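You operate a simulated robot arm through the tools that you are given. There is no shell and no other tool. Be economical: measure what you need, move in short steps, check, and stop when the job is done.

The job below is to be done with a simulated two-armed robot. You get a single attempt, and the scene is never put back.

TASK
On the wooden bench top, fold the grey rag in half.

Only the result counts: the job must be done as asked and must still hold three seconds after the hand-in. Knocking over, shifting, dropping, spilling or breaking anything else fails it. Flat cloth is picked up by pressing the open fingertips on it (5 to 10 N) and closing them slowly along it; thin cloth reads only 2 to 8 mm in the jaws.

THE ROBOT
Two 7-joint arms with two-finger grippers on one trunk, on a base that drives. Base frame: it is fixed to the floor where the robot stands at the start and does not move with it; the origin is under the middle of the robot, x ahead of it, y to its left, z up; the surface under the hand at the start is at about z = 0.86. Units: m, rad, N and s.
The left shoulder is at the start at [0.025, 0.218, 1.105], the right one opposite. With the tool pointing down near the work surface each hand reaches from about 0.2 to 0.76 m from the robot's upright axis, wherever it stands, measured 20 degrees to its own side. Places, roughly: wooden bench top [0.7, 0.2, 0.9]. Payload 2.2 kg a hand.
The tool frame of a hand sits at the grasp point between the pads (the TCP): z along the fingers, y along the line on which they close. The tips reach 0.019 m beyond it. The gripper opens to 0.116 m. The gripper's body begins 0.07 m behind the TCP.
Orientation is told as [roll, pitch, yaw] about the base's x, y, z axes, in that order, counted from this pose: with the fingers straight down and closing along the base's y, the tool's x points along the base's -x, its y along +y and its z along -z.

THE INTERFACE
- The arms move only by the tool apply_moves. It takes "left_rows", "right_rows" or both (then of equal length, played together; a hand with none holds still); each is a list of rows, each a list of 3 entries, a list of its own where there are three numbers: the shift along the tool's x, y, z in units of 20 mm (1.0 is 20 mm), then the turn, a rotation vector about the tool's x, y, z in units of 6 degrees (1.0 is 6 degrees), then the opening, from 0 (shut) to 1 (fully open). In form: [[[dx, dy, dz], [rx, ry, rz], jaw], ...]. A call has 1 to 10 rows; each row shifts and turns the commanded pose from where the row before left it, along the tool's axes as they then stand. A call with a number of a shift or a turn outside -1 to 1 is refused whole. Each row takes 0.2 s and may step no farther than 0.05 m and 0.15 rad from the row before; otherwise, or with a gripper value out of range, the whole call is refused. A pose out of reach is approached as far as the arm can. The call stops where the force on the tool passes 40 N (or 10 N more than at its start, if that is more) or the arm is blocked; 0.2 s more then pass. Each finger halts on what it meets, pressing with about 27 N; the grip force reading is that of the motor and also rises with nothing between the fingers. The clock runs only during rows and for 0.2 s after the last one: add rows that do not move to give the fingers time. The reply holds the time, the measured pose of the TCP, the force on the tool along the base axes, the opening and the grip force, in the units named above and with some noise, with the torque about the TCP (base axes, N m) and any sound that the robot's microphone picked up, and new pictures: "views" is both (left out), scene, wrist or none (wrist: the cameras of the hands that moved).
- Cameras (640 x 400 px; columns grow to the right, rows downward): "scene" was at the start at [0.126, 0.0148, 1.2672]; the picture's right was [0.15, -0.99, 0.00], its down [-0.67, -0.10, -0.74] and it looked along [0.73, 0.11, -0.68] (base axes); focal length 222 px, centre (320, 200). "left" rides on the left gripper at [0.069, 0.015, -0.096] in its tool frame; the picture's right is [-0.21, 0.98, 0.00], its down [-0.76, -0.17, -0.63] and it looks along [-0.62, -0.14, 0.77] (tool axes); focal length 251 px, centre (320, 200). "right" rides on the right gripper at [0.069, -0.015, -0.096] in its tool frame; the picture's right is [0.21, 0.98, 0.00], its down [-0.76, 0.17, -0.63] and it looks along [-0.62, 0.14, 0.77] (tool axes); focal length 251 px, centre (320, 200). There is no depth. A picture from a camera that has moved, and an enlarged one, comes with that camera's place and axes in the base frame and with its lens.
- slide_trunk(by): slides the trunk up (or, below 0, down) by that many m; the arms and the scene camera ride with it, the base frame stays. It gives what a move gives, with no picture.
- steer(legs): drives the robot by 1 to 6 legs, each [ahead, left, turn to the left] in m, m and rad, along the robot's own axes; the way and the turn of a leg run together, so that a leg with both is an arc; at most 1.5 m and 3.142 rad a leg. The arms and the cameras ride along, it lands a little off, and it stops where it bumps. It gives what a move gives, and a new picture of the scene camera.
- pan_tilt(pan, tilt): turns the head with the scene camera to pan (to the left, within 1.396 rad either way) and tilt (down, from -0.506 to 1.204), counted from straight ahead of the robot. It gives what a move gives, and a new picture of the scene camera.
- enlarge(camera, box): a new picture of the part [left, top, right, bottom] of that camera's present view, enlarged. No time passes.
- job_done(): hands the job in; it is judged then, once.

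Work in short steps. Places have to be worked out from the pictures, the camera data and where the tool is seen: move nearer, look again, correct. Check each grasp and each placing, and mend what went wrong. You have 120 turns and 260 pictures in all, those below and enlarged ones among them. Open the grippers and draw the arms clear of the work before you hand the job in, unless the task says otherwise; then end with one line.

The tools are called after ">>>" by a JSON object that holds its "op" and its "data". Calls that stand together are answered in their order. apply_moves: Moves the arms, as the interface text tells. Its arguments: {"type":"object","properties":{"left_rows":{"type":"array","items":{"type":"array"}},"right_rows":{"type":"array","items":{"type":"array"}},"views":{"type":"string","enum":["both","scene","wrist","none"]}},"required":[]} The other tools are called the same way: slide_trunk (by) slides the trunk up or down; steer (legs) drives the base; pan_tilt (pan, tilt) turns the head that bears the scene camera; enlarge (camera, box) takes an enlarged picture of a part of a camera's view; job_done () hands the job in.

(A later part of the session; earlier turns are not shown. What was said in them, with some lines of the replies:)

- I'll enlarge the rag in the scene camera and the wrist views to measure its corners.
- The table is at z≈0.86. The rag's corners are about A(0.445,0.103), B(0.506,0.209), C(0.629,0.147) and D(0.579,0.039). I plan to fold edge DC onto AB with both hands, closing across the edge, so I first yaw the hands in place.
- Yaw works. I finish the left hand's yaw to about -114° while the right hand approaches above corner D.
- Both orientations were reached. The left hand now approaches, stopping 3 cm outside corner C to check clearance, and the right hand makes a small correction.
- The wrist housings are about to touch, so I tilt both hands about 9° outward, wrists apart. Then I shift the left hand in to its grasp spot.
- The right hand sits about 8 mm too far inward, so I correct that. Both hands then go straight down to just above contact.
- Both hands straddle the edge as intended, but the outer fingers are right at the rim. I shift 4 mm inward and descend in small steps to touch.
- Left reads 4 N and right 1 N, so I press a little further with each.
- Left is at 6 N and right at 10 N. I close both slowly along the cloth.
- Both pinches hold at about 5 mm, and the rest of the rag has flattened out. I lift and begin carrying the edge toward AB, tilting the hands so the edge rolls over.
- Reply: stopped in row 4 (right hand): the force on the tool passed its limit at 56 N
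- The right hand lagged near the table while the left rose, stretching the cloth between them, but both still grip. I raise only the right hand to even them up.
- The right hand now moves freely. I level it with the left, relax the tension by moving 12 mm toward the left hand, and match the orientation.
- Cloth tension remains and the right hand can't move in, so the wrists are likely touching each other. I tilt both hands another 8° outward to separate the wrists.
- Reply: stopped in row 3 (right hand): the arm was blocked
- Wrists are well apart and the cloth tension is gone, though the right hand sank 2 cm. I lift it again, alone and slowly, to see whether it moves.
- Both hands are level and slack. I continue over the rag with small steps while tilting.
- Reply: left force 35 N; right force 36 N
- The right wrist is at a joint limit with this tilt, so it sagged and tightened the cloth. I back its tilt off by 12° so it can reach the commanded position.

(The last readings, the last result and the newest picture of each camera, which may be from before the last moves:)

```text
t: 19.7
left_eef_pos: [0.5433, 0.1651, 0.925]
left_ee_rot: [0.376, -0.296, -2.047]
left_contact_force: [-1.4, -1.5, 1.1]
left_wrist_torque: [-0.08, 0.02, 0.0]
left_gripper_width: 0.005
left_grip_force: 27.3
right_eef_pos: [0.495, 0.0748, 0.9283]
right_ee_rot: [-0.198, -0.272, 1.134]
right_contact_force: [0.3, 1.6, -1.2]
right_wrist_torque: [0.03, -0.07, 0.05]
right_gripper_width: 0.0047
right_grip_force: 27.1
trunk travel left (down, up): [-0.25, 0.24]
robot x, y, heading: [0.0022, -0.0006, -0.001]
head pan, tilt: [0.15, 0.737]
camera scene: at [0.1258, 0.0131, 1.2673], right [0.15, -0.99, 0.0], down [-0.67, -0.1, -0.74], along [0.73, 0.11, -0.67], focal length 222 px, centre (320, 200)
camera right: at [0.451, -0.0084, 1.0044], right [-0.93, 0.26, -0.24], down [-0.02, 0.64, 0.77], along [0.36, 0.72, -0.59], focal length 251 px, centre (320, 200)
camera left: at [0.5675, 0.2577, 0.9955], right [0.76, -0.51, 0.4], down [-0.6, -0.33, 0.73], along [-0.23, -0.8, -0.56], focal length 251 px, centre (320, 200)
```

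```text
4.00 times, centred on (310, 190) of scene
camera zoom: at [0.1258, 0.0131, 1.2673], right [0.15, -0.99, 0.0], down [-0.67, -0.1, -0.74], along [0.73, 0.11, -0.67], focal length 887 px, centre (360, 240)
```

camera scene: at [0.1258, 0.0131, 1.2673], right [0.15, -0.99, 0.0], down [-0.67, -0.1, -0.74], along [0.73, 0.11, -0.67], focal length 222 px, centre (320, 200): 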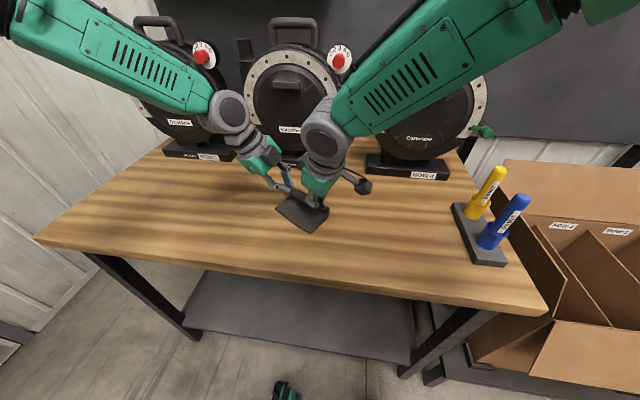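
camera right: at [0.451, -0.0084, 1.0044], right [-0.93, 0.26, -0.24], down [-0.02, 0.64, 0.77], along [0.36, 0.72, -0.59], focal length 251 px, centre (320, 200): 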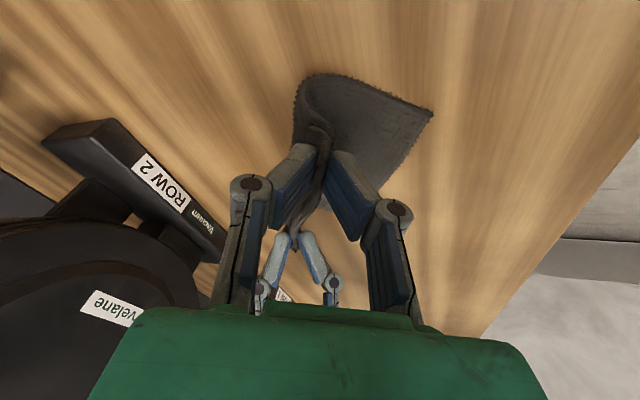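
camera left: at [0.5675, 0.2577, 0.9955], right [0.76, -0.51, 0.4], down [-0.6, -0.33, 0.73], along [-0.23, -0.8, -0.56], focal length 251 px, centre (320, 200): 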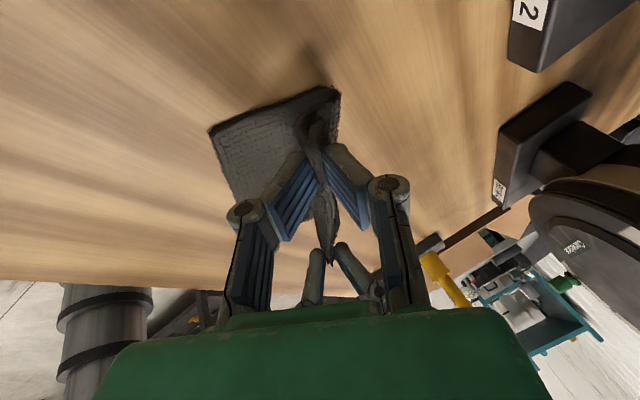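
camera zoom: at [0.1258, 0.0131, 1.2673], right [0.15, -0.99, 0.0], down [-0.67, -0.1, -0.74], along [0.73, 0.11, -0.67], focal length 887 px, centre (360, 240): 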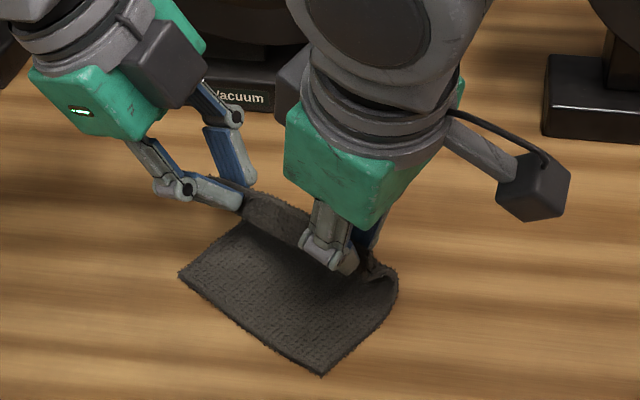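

The edge hangs evenly from both hands, and the lower half lies flat with AB at about A(0.447,0.085) and B(0.515,0.191). I move the remaining ~1 cm toward AB while lowering to just above the lower layer.

>>> {"op": "apply_moves", "data": {"left_rows": [[[0.046, -0.25, 0.326], [0, 0, 0], 0], [[0.046, -0.25, 0.326], [0, 0, 0], 0], [[0.046, -0.25, 0.326], [0, 0, 0], 0], [[0.046, -0.25, 0.326], [0, 0, 0], 0], [[0, 0, 0], [0, 0, 0], 0]], "right_rows": [[[0.126, 0.245, 0.355], [0, 0, 0], 0], [[0.126, 0.245, 0.355], [0, 0, 0], 0], [[0.126, 0.245, 0.355], [0, 0, 0], 0], [[0.126, 0.245, 0.355], [0, 0, 0], 0], [[0, 0, 0], [0, 0, 0], 0]]}}

>>> {"op": "enlarge", "data": {"camera": "scene", "box": [250, 160, 370, 260]}}

```text
t: 20.9
left_eef_pos: [0.5301, 0.1633, 0.8923]
left_ee_rot: [0.373, -0.299, -2.048]
left_contact_force: [0.1, -0.2, 0.2]
left_wrist_torque: [-0.03, -0.01, 0.01]
left_gripper_width: 0.0051
left_grip_force: 27.1
right_eef_pos: [0.4905, 0.076, 0.9044]
right_ee_rot: [-0.189, -0.294, 1.11]
right_contact_force: [-0.6, -0.6, 1.4]
right_wrist_torque: [-0.04, -0.01, 0.01]
right_gripper_width: 0.0047
right_grip_force: 27.3
trunk travel left (down, up): [-0.25, 0.24]
robot x, y, heading: [-0.0021, -0.0036, -0.001]
head pan, tilt: [0.15, 0.737]
camera scene: at [0.1257, 0.0144, 1.2673], right [0.15, -0.99, 0.0], down [-0.67, -0.1, -0.74], along [0.73, 0.11, -0.67], focal length 222 px, centre (320, 200)
camera right: at [0.4456, -0.0078, 0.9775], right [-0.93, 0.29, -0.24], down [-0.01, 0.62, 0.78], along [0.37, 0.73, -0.57], focal length 251 px, centre (320, 200)
camera left: at [0.5555, 0.256, 0.9643], right [0.76, -0.51, 0.4], down [-0.6, -0.33, 0.73], along [-0.24, -0.8, -0.56], focal length 251 px, centre (320, 200)
```

scene: 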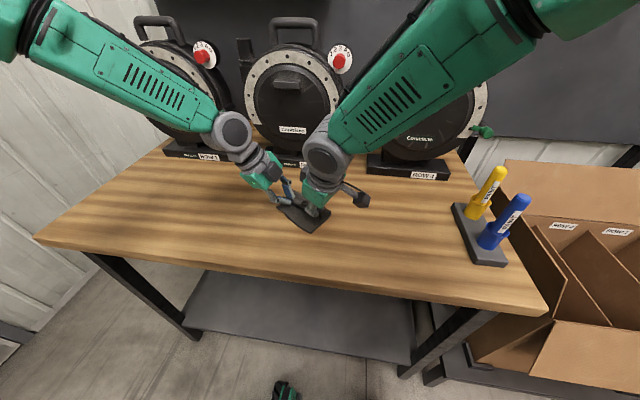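
right: 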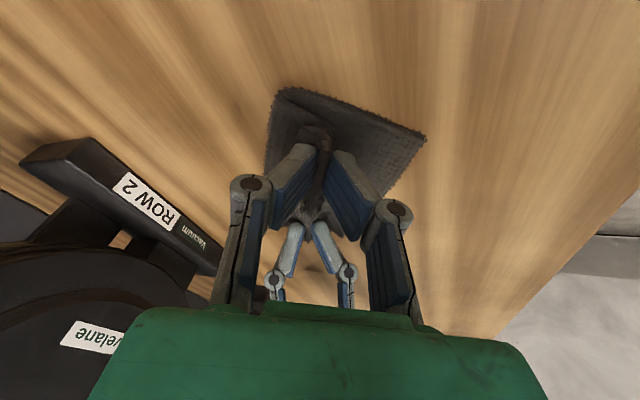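
left: 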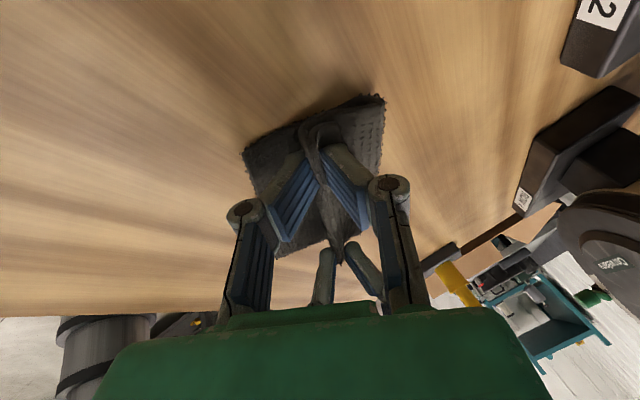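

```text
4.00 times, centred on (310, 210) of scene
camera zoom: at [0.1257, 0.0144, 1.2673], right [0.15, -0.99, 0.0], down [-0.67, -0.1, -0.74], along [0.73, 0.11, -0.67], focal length 887 px, centre (360, 160)
```

zoom: 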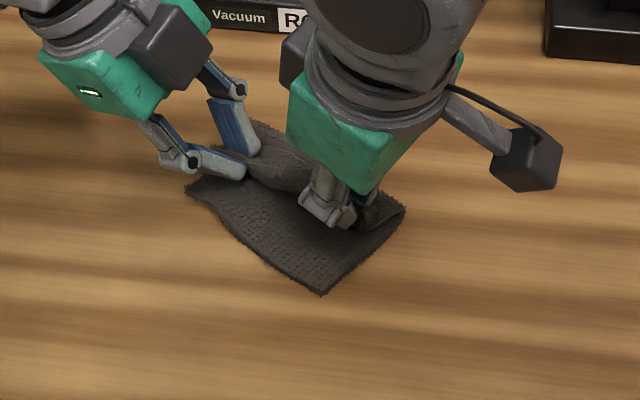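

Left is in place. The right hand is about 1 cm short and high, so I reduce its tilt a bit more and move it the rest of the way.

>>> {"op": "apply_moves", "data": {"right_rows": [[[0, 0, 0], [-0.8, 0, 0], 0], [[0, 0, 0], [-0.8, 0, 0], 0], [[0, 0, 0], [0, 0, 0], 0], [[0, 0, 0], [0, 0, 0], 0]], "views": "none"}}

```text
t: 21.9
left_eef_pos: [0.5304, 0.1629, 0.8928]
left_ee_rot: [0.373, -0.3, -2.047]
left_contact_force: [-0.3, 0.9, 0.8]
left_wrist_torque: [-0.02, -0.03, 0.0]
left_gripper_width: 0.0048
left_grip_force: 27.2
right_eef_pos: [0.4838, 0.0818, 0.8926]
right_ee_rot: [-0.03, -0.273, 1.133]
right_contact_force: [-1.0, 0.3, 0.1]
right_wrist_torque: [-0.03, -0.03, 0.01]
right_gripper_width: 0.0048
right_grip_force: 26.6
trunk travel left (down, up): [-0.25, 0.24]
robot x, y, heading: [-0.0018, -0.0003, 0.004]
head pan, tilt: [0.15, 0.737]
```

Both pinches are about 3 cm from edge AB, as planned. I lower 5 mm and open slowly.

>>> {"op": "apply_moves", "data": {"left_rows": [[[0.073, -0.088, 0.22], [0, 0, 0], 0], [[0, 0, 0], [0, 0, 0], 0], [[0, 0, 0], [0, 0, 0], 0.08], [[0, 0, 0], [0, 0, 0], 0.14], [[0, 0, 0], [0, 0, 0], 0.2], [[0, 0, 0], [0, 0, 0], 0.26], [[0, 0, 0], [0, 0, 0], 0.32], [[0, 0, 0], [0, 0, 0], 0.32]], "right_rows": [[[0.069, 0, 0.24], [0, 0, 0], 0], [[0, 0, 0], [0, 0, 0], 0], [[0, 0, 0], [0, 0, 0], 0.08], [[0, 0, 0], [0, 0, 0], 0.14], [[0, 0, 0], [0, 0, 0], 0.2], [[0, 0, 0], [0, 0, 0], 0.26], [[0, 0, 0], [0, 0, 0], 0.32], [[0, 0, 0], [0, 0, 0], 0.32]]}}

>>> {"op": "enlarge", "data": {"camera": "scene", "box": [250, 160, 370, 260]}}

```text
t: 23.7
left_eef_pos: [0.5301, 0.1632, 0.8887]
left_ee_rot: [0.374, -0.299, -2.048]
left_contact_force: [-0.2, 0.2, 0.6]
left_wrist_torque: [0.02, -0.04, -0.01]
left_gripper_width: 0.034
left_grip_force: 3.3
right_eef_pos: [0.4807, 0.0794, 0.8881]
right_ee_rot: [-0.029, -0.274, 1.132]
right_contact_force: [-0.7, -0.2, 2.4]
right_wrist_torque: [-0.03, -0.04, 0.03]
right_gripper_width: 0.0368
right_grip_force: 0.0
trunk travel left (down, up): [-0.25, 0.24]
robot x, y, heading: [-0.0001, -0.0036, 0.004]
head pan, tilt: [0.15, 0.737]
camera scene: at [0.1252, 0.0138, 1.2674], right [0.15, -0.99, 0.0], down [-0.67, -0.1, -0.74], along [0.73, 0.11, -0.67], focal length 222 px, centre (320, 200)
camera right: at [0.4536, -0.01, 0.964], right [-0.97, 0.23, -0.09], down [0.07, 0.58, 0.81], along [0.24, 0.78, -0.58], focal length 251 px, centre (320, 200)
camera left: at [0.555, 0.2566, 0.9597], right [0.76, -0.51, 0.4], down [-0.6, -0.33, 0.73], along [-0.24, -0.8, -0.55], focal length 251 px, centre (320, 200)
```

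scene: 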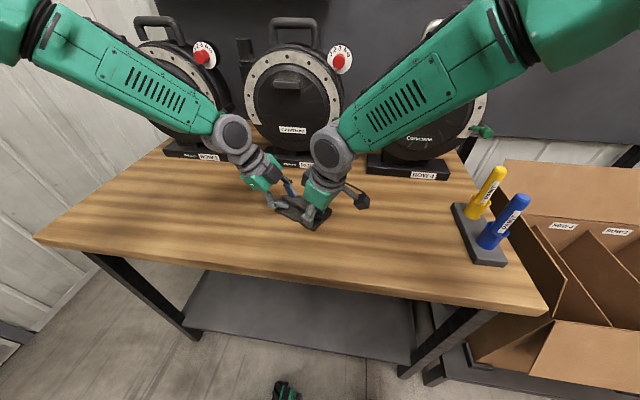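
right: 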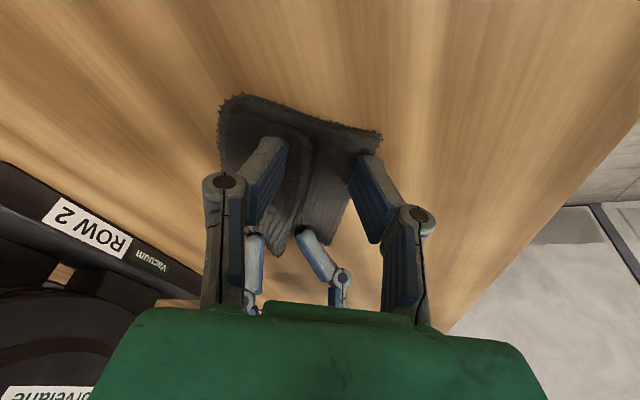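
left: 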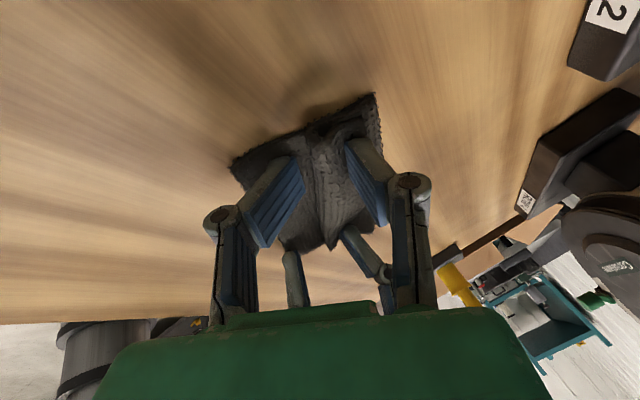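

```text
4.00 times, centred on (310, 210) of scene
camera zoom: at [0.1252, 0.0138, 1.2674], right [0.15, -0.99, 0.0], down [-0.67, -0.1, -0.74], along [0.73, 0.11, -0.67], focal length 887 px, centre (360, 160)
```

zoom: 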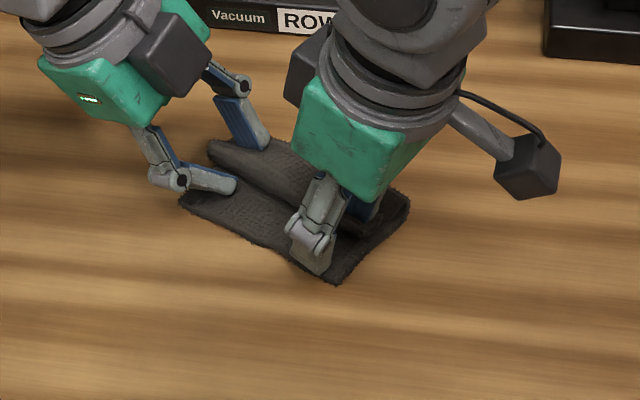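

Released. I back both hands straight out along their fingers and up, then look.

>>> {"op": "apply_moves", "data": {"left_rows": [[[0, 0, -0.5], [0, 0, 0], 0.36], [[0, 0, -0.8], [0, 0, 0], 0.36], [[0, 0, -1], [0, 0, 0], 0.36], [[0.3, 0, -1], [0, 0, 0], 0.36], [[0.6, 0, -1], [0, 0, 0], 0.36], [[1, 0, -1], [0, 0, 0], 0.36], [[1, 0, -0.6], [0, 0, 0], 0.36], [[1, 0, 0], [0, 0, 0], 0.36], [[1, 0, 0], [0, 0, 0], 0.36]], "right_rows": [[[0, 0, -0.5], [0, 0, 0], 0.36], [[0, 0, -0.8], [0, 0, 0], 0.36], [[0, 0, -1], [0, 0, 0], 0.36], [[0.3, 0, -1], [0, 0, 0], 0.36], [[0.6, 0, -1], [0, 0, 0], 0.36], [[1, 0, -1], [0, 0, 0], 0.36], [[1, 0, -0.6], [0, 0, 0], 0.36], [[1, 0, 0], [0, 0, 0], 0.36], [[1, 0, 0], [0, 0, 0], 0.36]]}}

>>> {"op": "enlarge", "data": {"camera": "scene", "box": [250, 160, 370, 260]}}

```text
t: 25.7
left_eef_pos: [0.5493, 0.298, 0.964]
left_ee_rot: [0.374, -0.298, -2.049]
left_contact_force: [0.3, 1.2, 0.4]
left_wrist_torque: [-0.02, 0.0, 0.01]
left_gripper_width: 0.0417
left_grip_force: 0.1
right_eef_pos: [0.4269, -0.0354, 0.9765]
right_ee_rot: [-0.031, -0.274, 1.133]
right_contact_force: [-0.1, -0.6, 0.1]
right_wrist_torque: [0.0, -0.01, -0.01]
right_gripper_width: 0.0418
right_grip_force: 0.1
trunk travel left (down, up): [-0.25, 0.24]
robot x, y, heading: [0.0002, -0.0001, 0.003]
head pan, tilt: [0.15, 0.737]
camera scene: at [0.1248, 0.0143, 1.2674], right [0.15, -0.99, 0.0], down [-0.67, -0.1, -0.74], along [0.73, 0.11, -0.67], focal length 222 px, centre (320, 200)
camera right: at [0.398, -0.1247, 1.0511], right [-0.97, 0.23, -0.09], down [0.07, 0.58, 0.81], along [0.24, 0.78, -0.58], focal length 251 px, centre (320, 200)
camera left: at [0.5748, 0.3911, 1.0361], right [0.76, -0.51, 0.4], down [-0.6, -0.33, 0.73], along [-0.24, -0.8, -0.56], focal length 251 px, centre (320, 200)
```

scene: 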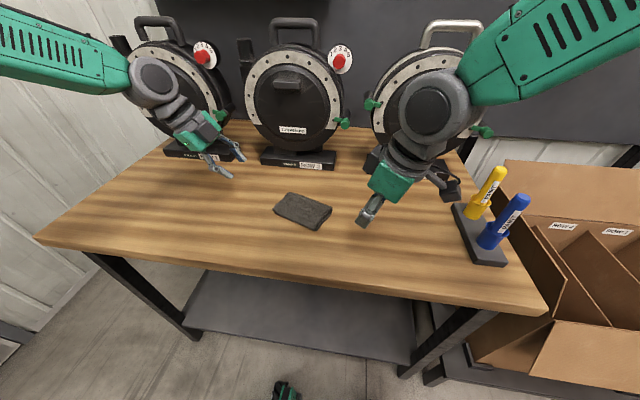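
right: 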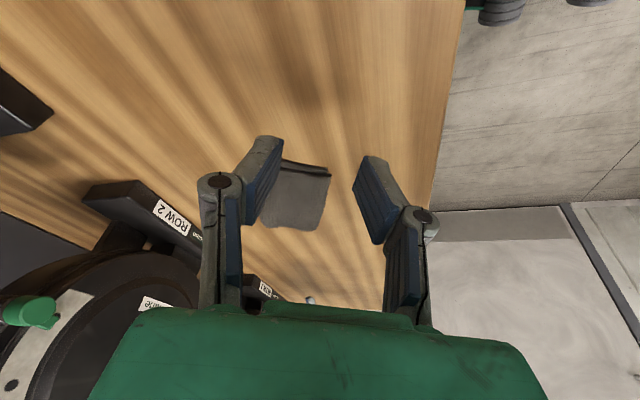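
left: 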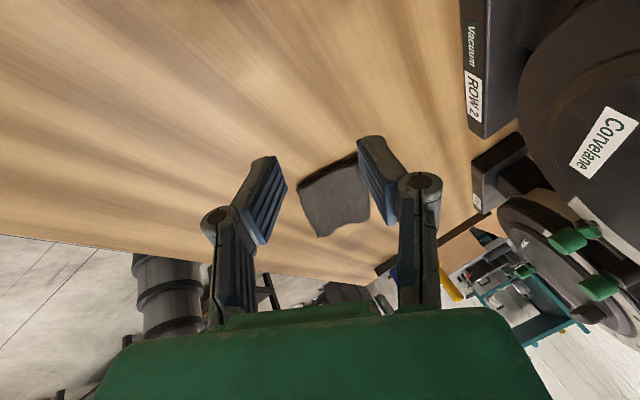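

```text
4.00 times, centred on (310, 210) of scene
camera zoom: at [0.1248, 0.0143, 1.2674], right [0.15, -0.99, 0.0], down [-0.67, -0.1, -0.74], along [0.73, 0.11, -0.67], focal length 887 px, centre (360, 160)
```

zoom: 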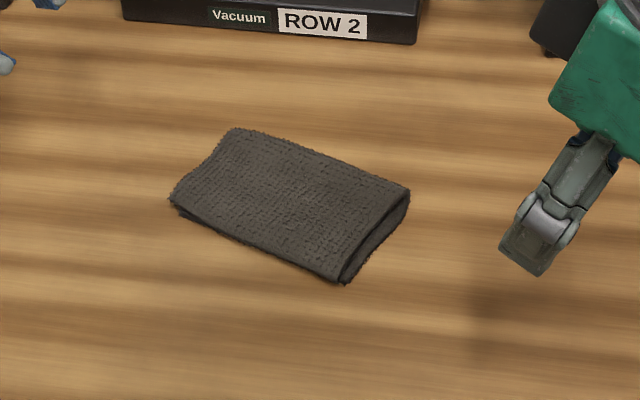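

The rag sprang flat into a neat half fold. I check the edge alignment more closely from all three cameras.

>>> {"op": "enlarge", "data": {"camera": "scene", "box": [265, 185, 341, 235]}}

>>> {"op": "enlarge", "data": {"camera": "right", "box": [240, 130, 380, 240]}}

>>> {"op": "enlarge", "data": {"camera": "left", "box": [270, 130, 400, 250]}}

```text
8.00 times, centred on (303, 210) of scene
camera zoom: at [0.1248, 0.0143, 1.2674], right [0.15, -0.99, 0.0], down [-0.67, -0.1, -0.74], along [0.73, 0.11, -0.67], focal length 1775 px, centre (456, 120)
```

zoom: 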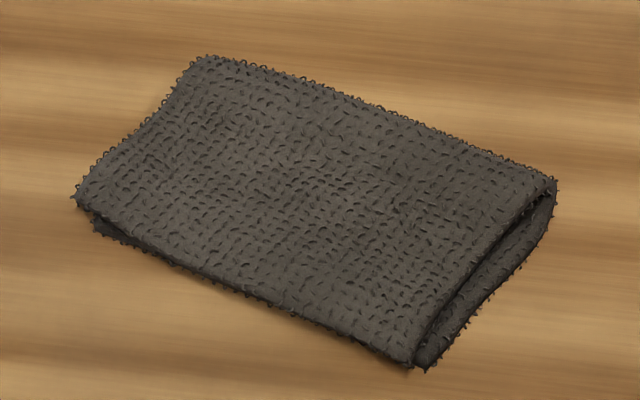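

```text
3.64 times, centred on (310, 185) of right
camera zoom: at [0.398, -0.1247, 1.0511], right [-0.97, 0.23, -0.09], down [0.07, 0.58, 0.81], along [0.24, 0.78, -0.58], focal length 914 px, centre (356, 254)
```

zoom: 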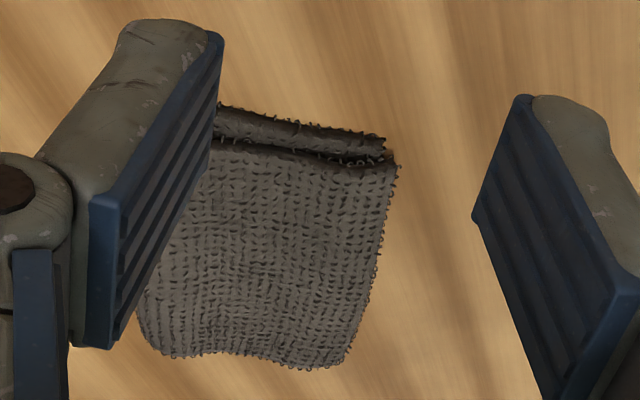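

```text
3.33 times, centred on (335, 190) of left
camera zoom: at [0.5748, 0.3911, 1.0361], right [0.76, -0.51, 0.4], down [-0.6, -0.33, 0.73], along [-0.24, -0.8, -0.56], focal length 838 px, centre (270, 233)
```

zoom: 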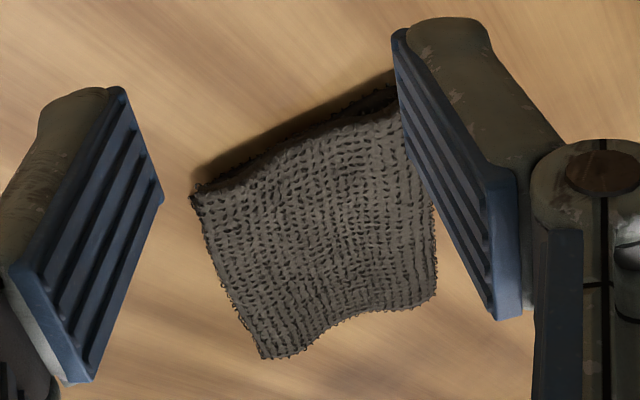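

The edges align within a few millimetres. I open the grippers fully and raise both hands clear.

>>> {"op": "apply_moves", "data": {"left_rows": [[[0.3, 0, -0.8], [0, 0, 0], 0.6], [[0.3, 0, -0.8], [0, 0, 0], 1], [[0.3, 0, -0.8], [0, 0, 0], 1], [[0, 0, 0], [0, 0, 0], 1]], "right_rows": [[[0.3, 0, -0.8], [0, 0, 0], 0.6], [[0.3, 0, -0.8], [0, 0, 0], 1], [[0.3, 0, -0.8], [0, 0, 0], 1], [[0, 0, 0], [0, 0, 0], 1]], "views": "scene"}}

```text
t: 26.7
left_eef_pos: [0.5487, 0.3332, 1.0016]
left_ee_rot: [0.375, -0.297, -2.047]
left_contact_force: [1.1, -0.3, -0.2]
left_wrist_torque: [0.0, -0.03, 0.0]
left_gripper_width: 0.1161
left_grip_force: 0.0
right_eef_pos: [0.4158, -0.0621, 1.0187]
right_ee_rot: [-0.031, -0.275, 1.133]
right_contact_force: [0.9, 0.3, -0.8]
right_wrist_torque: [-0.02, 0.01, 0.0]
right_gripper_width: 0.1158
right_grip_force: 0.1
trunk travel left (down, up): [-0.25, 0.24]
robot x, y, heading: [-0.0027, -0.0001, -0.001]
head pan, tilt: [0.15, 0.737]
camera scene: at [0.1254, 0.0142, 1.2673], right [0.15, -0.99, 0.0], down [-0.67, -0.1, -0.74], along [0.73, 0.11, -0.67], focal length 222 px, centre (320, 200)
```

scene: 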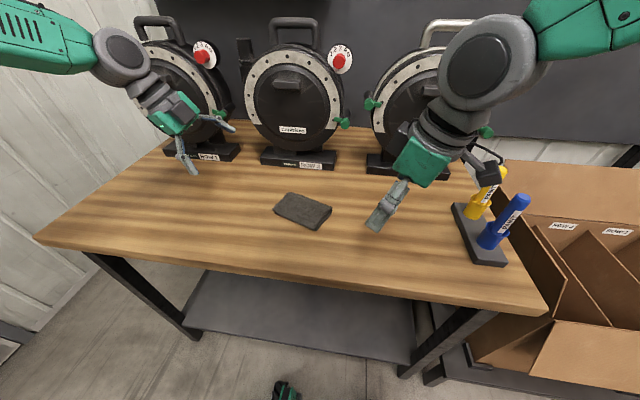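

The rag lies folded in half, the hands are open and clear, and everything else is where it was, so I hand the job in.

>>> {"op": "job_done", "data": {}}

```text
The job is handed in.
```

The grey rag is folded in half on the wooden bench top, its edges lined up to within about a centimetre, and nothing else on the bench was moved.
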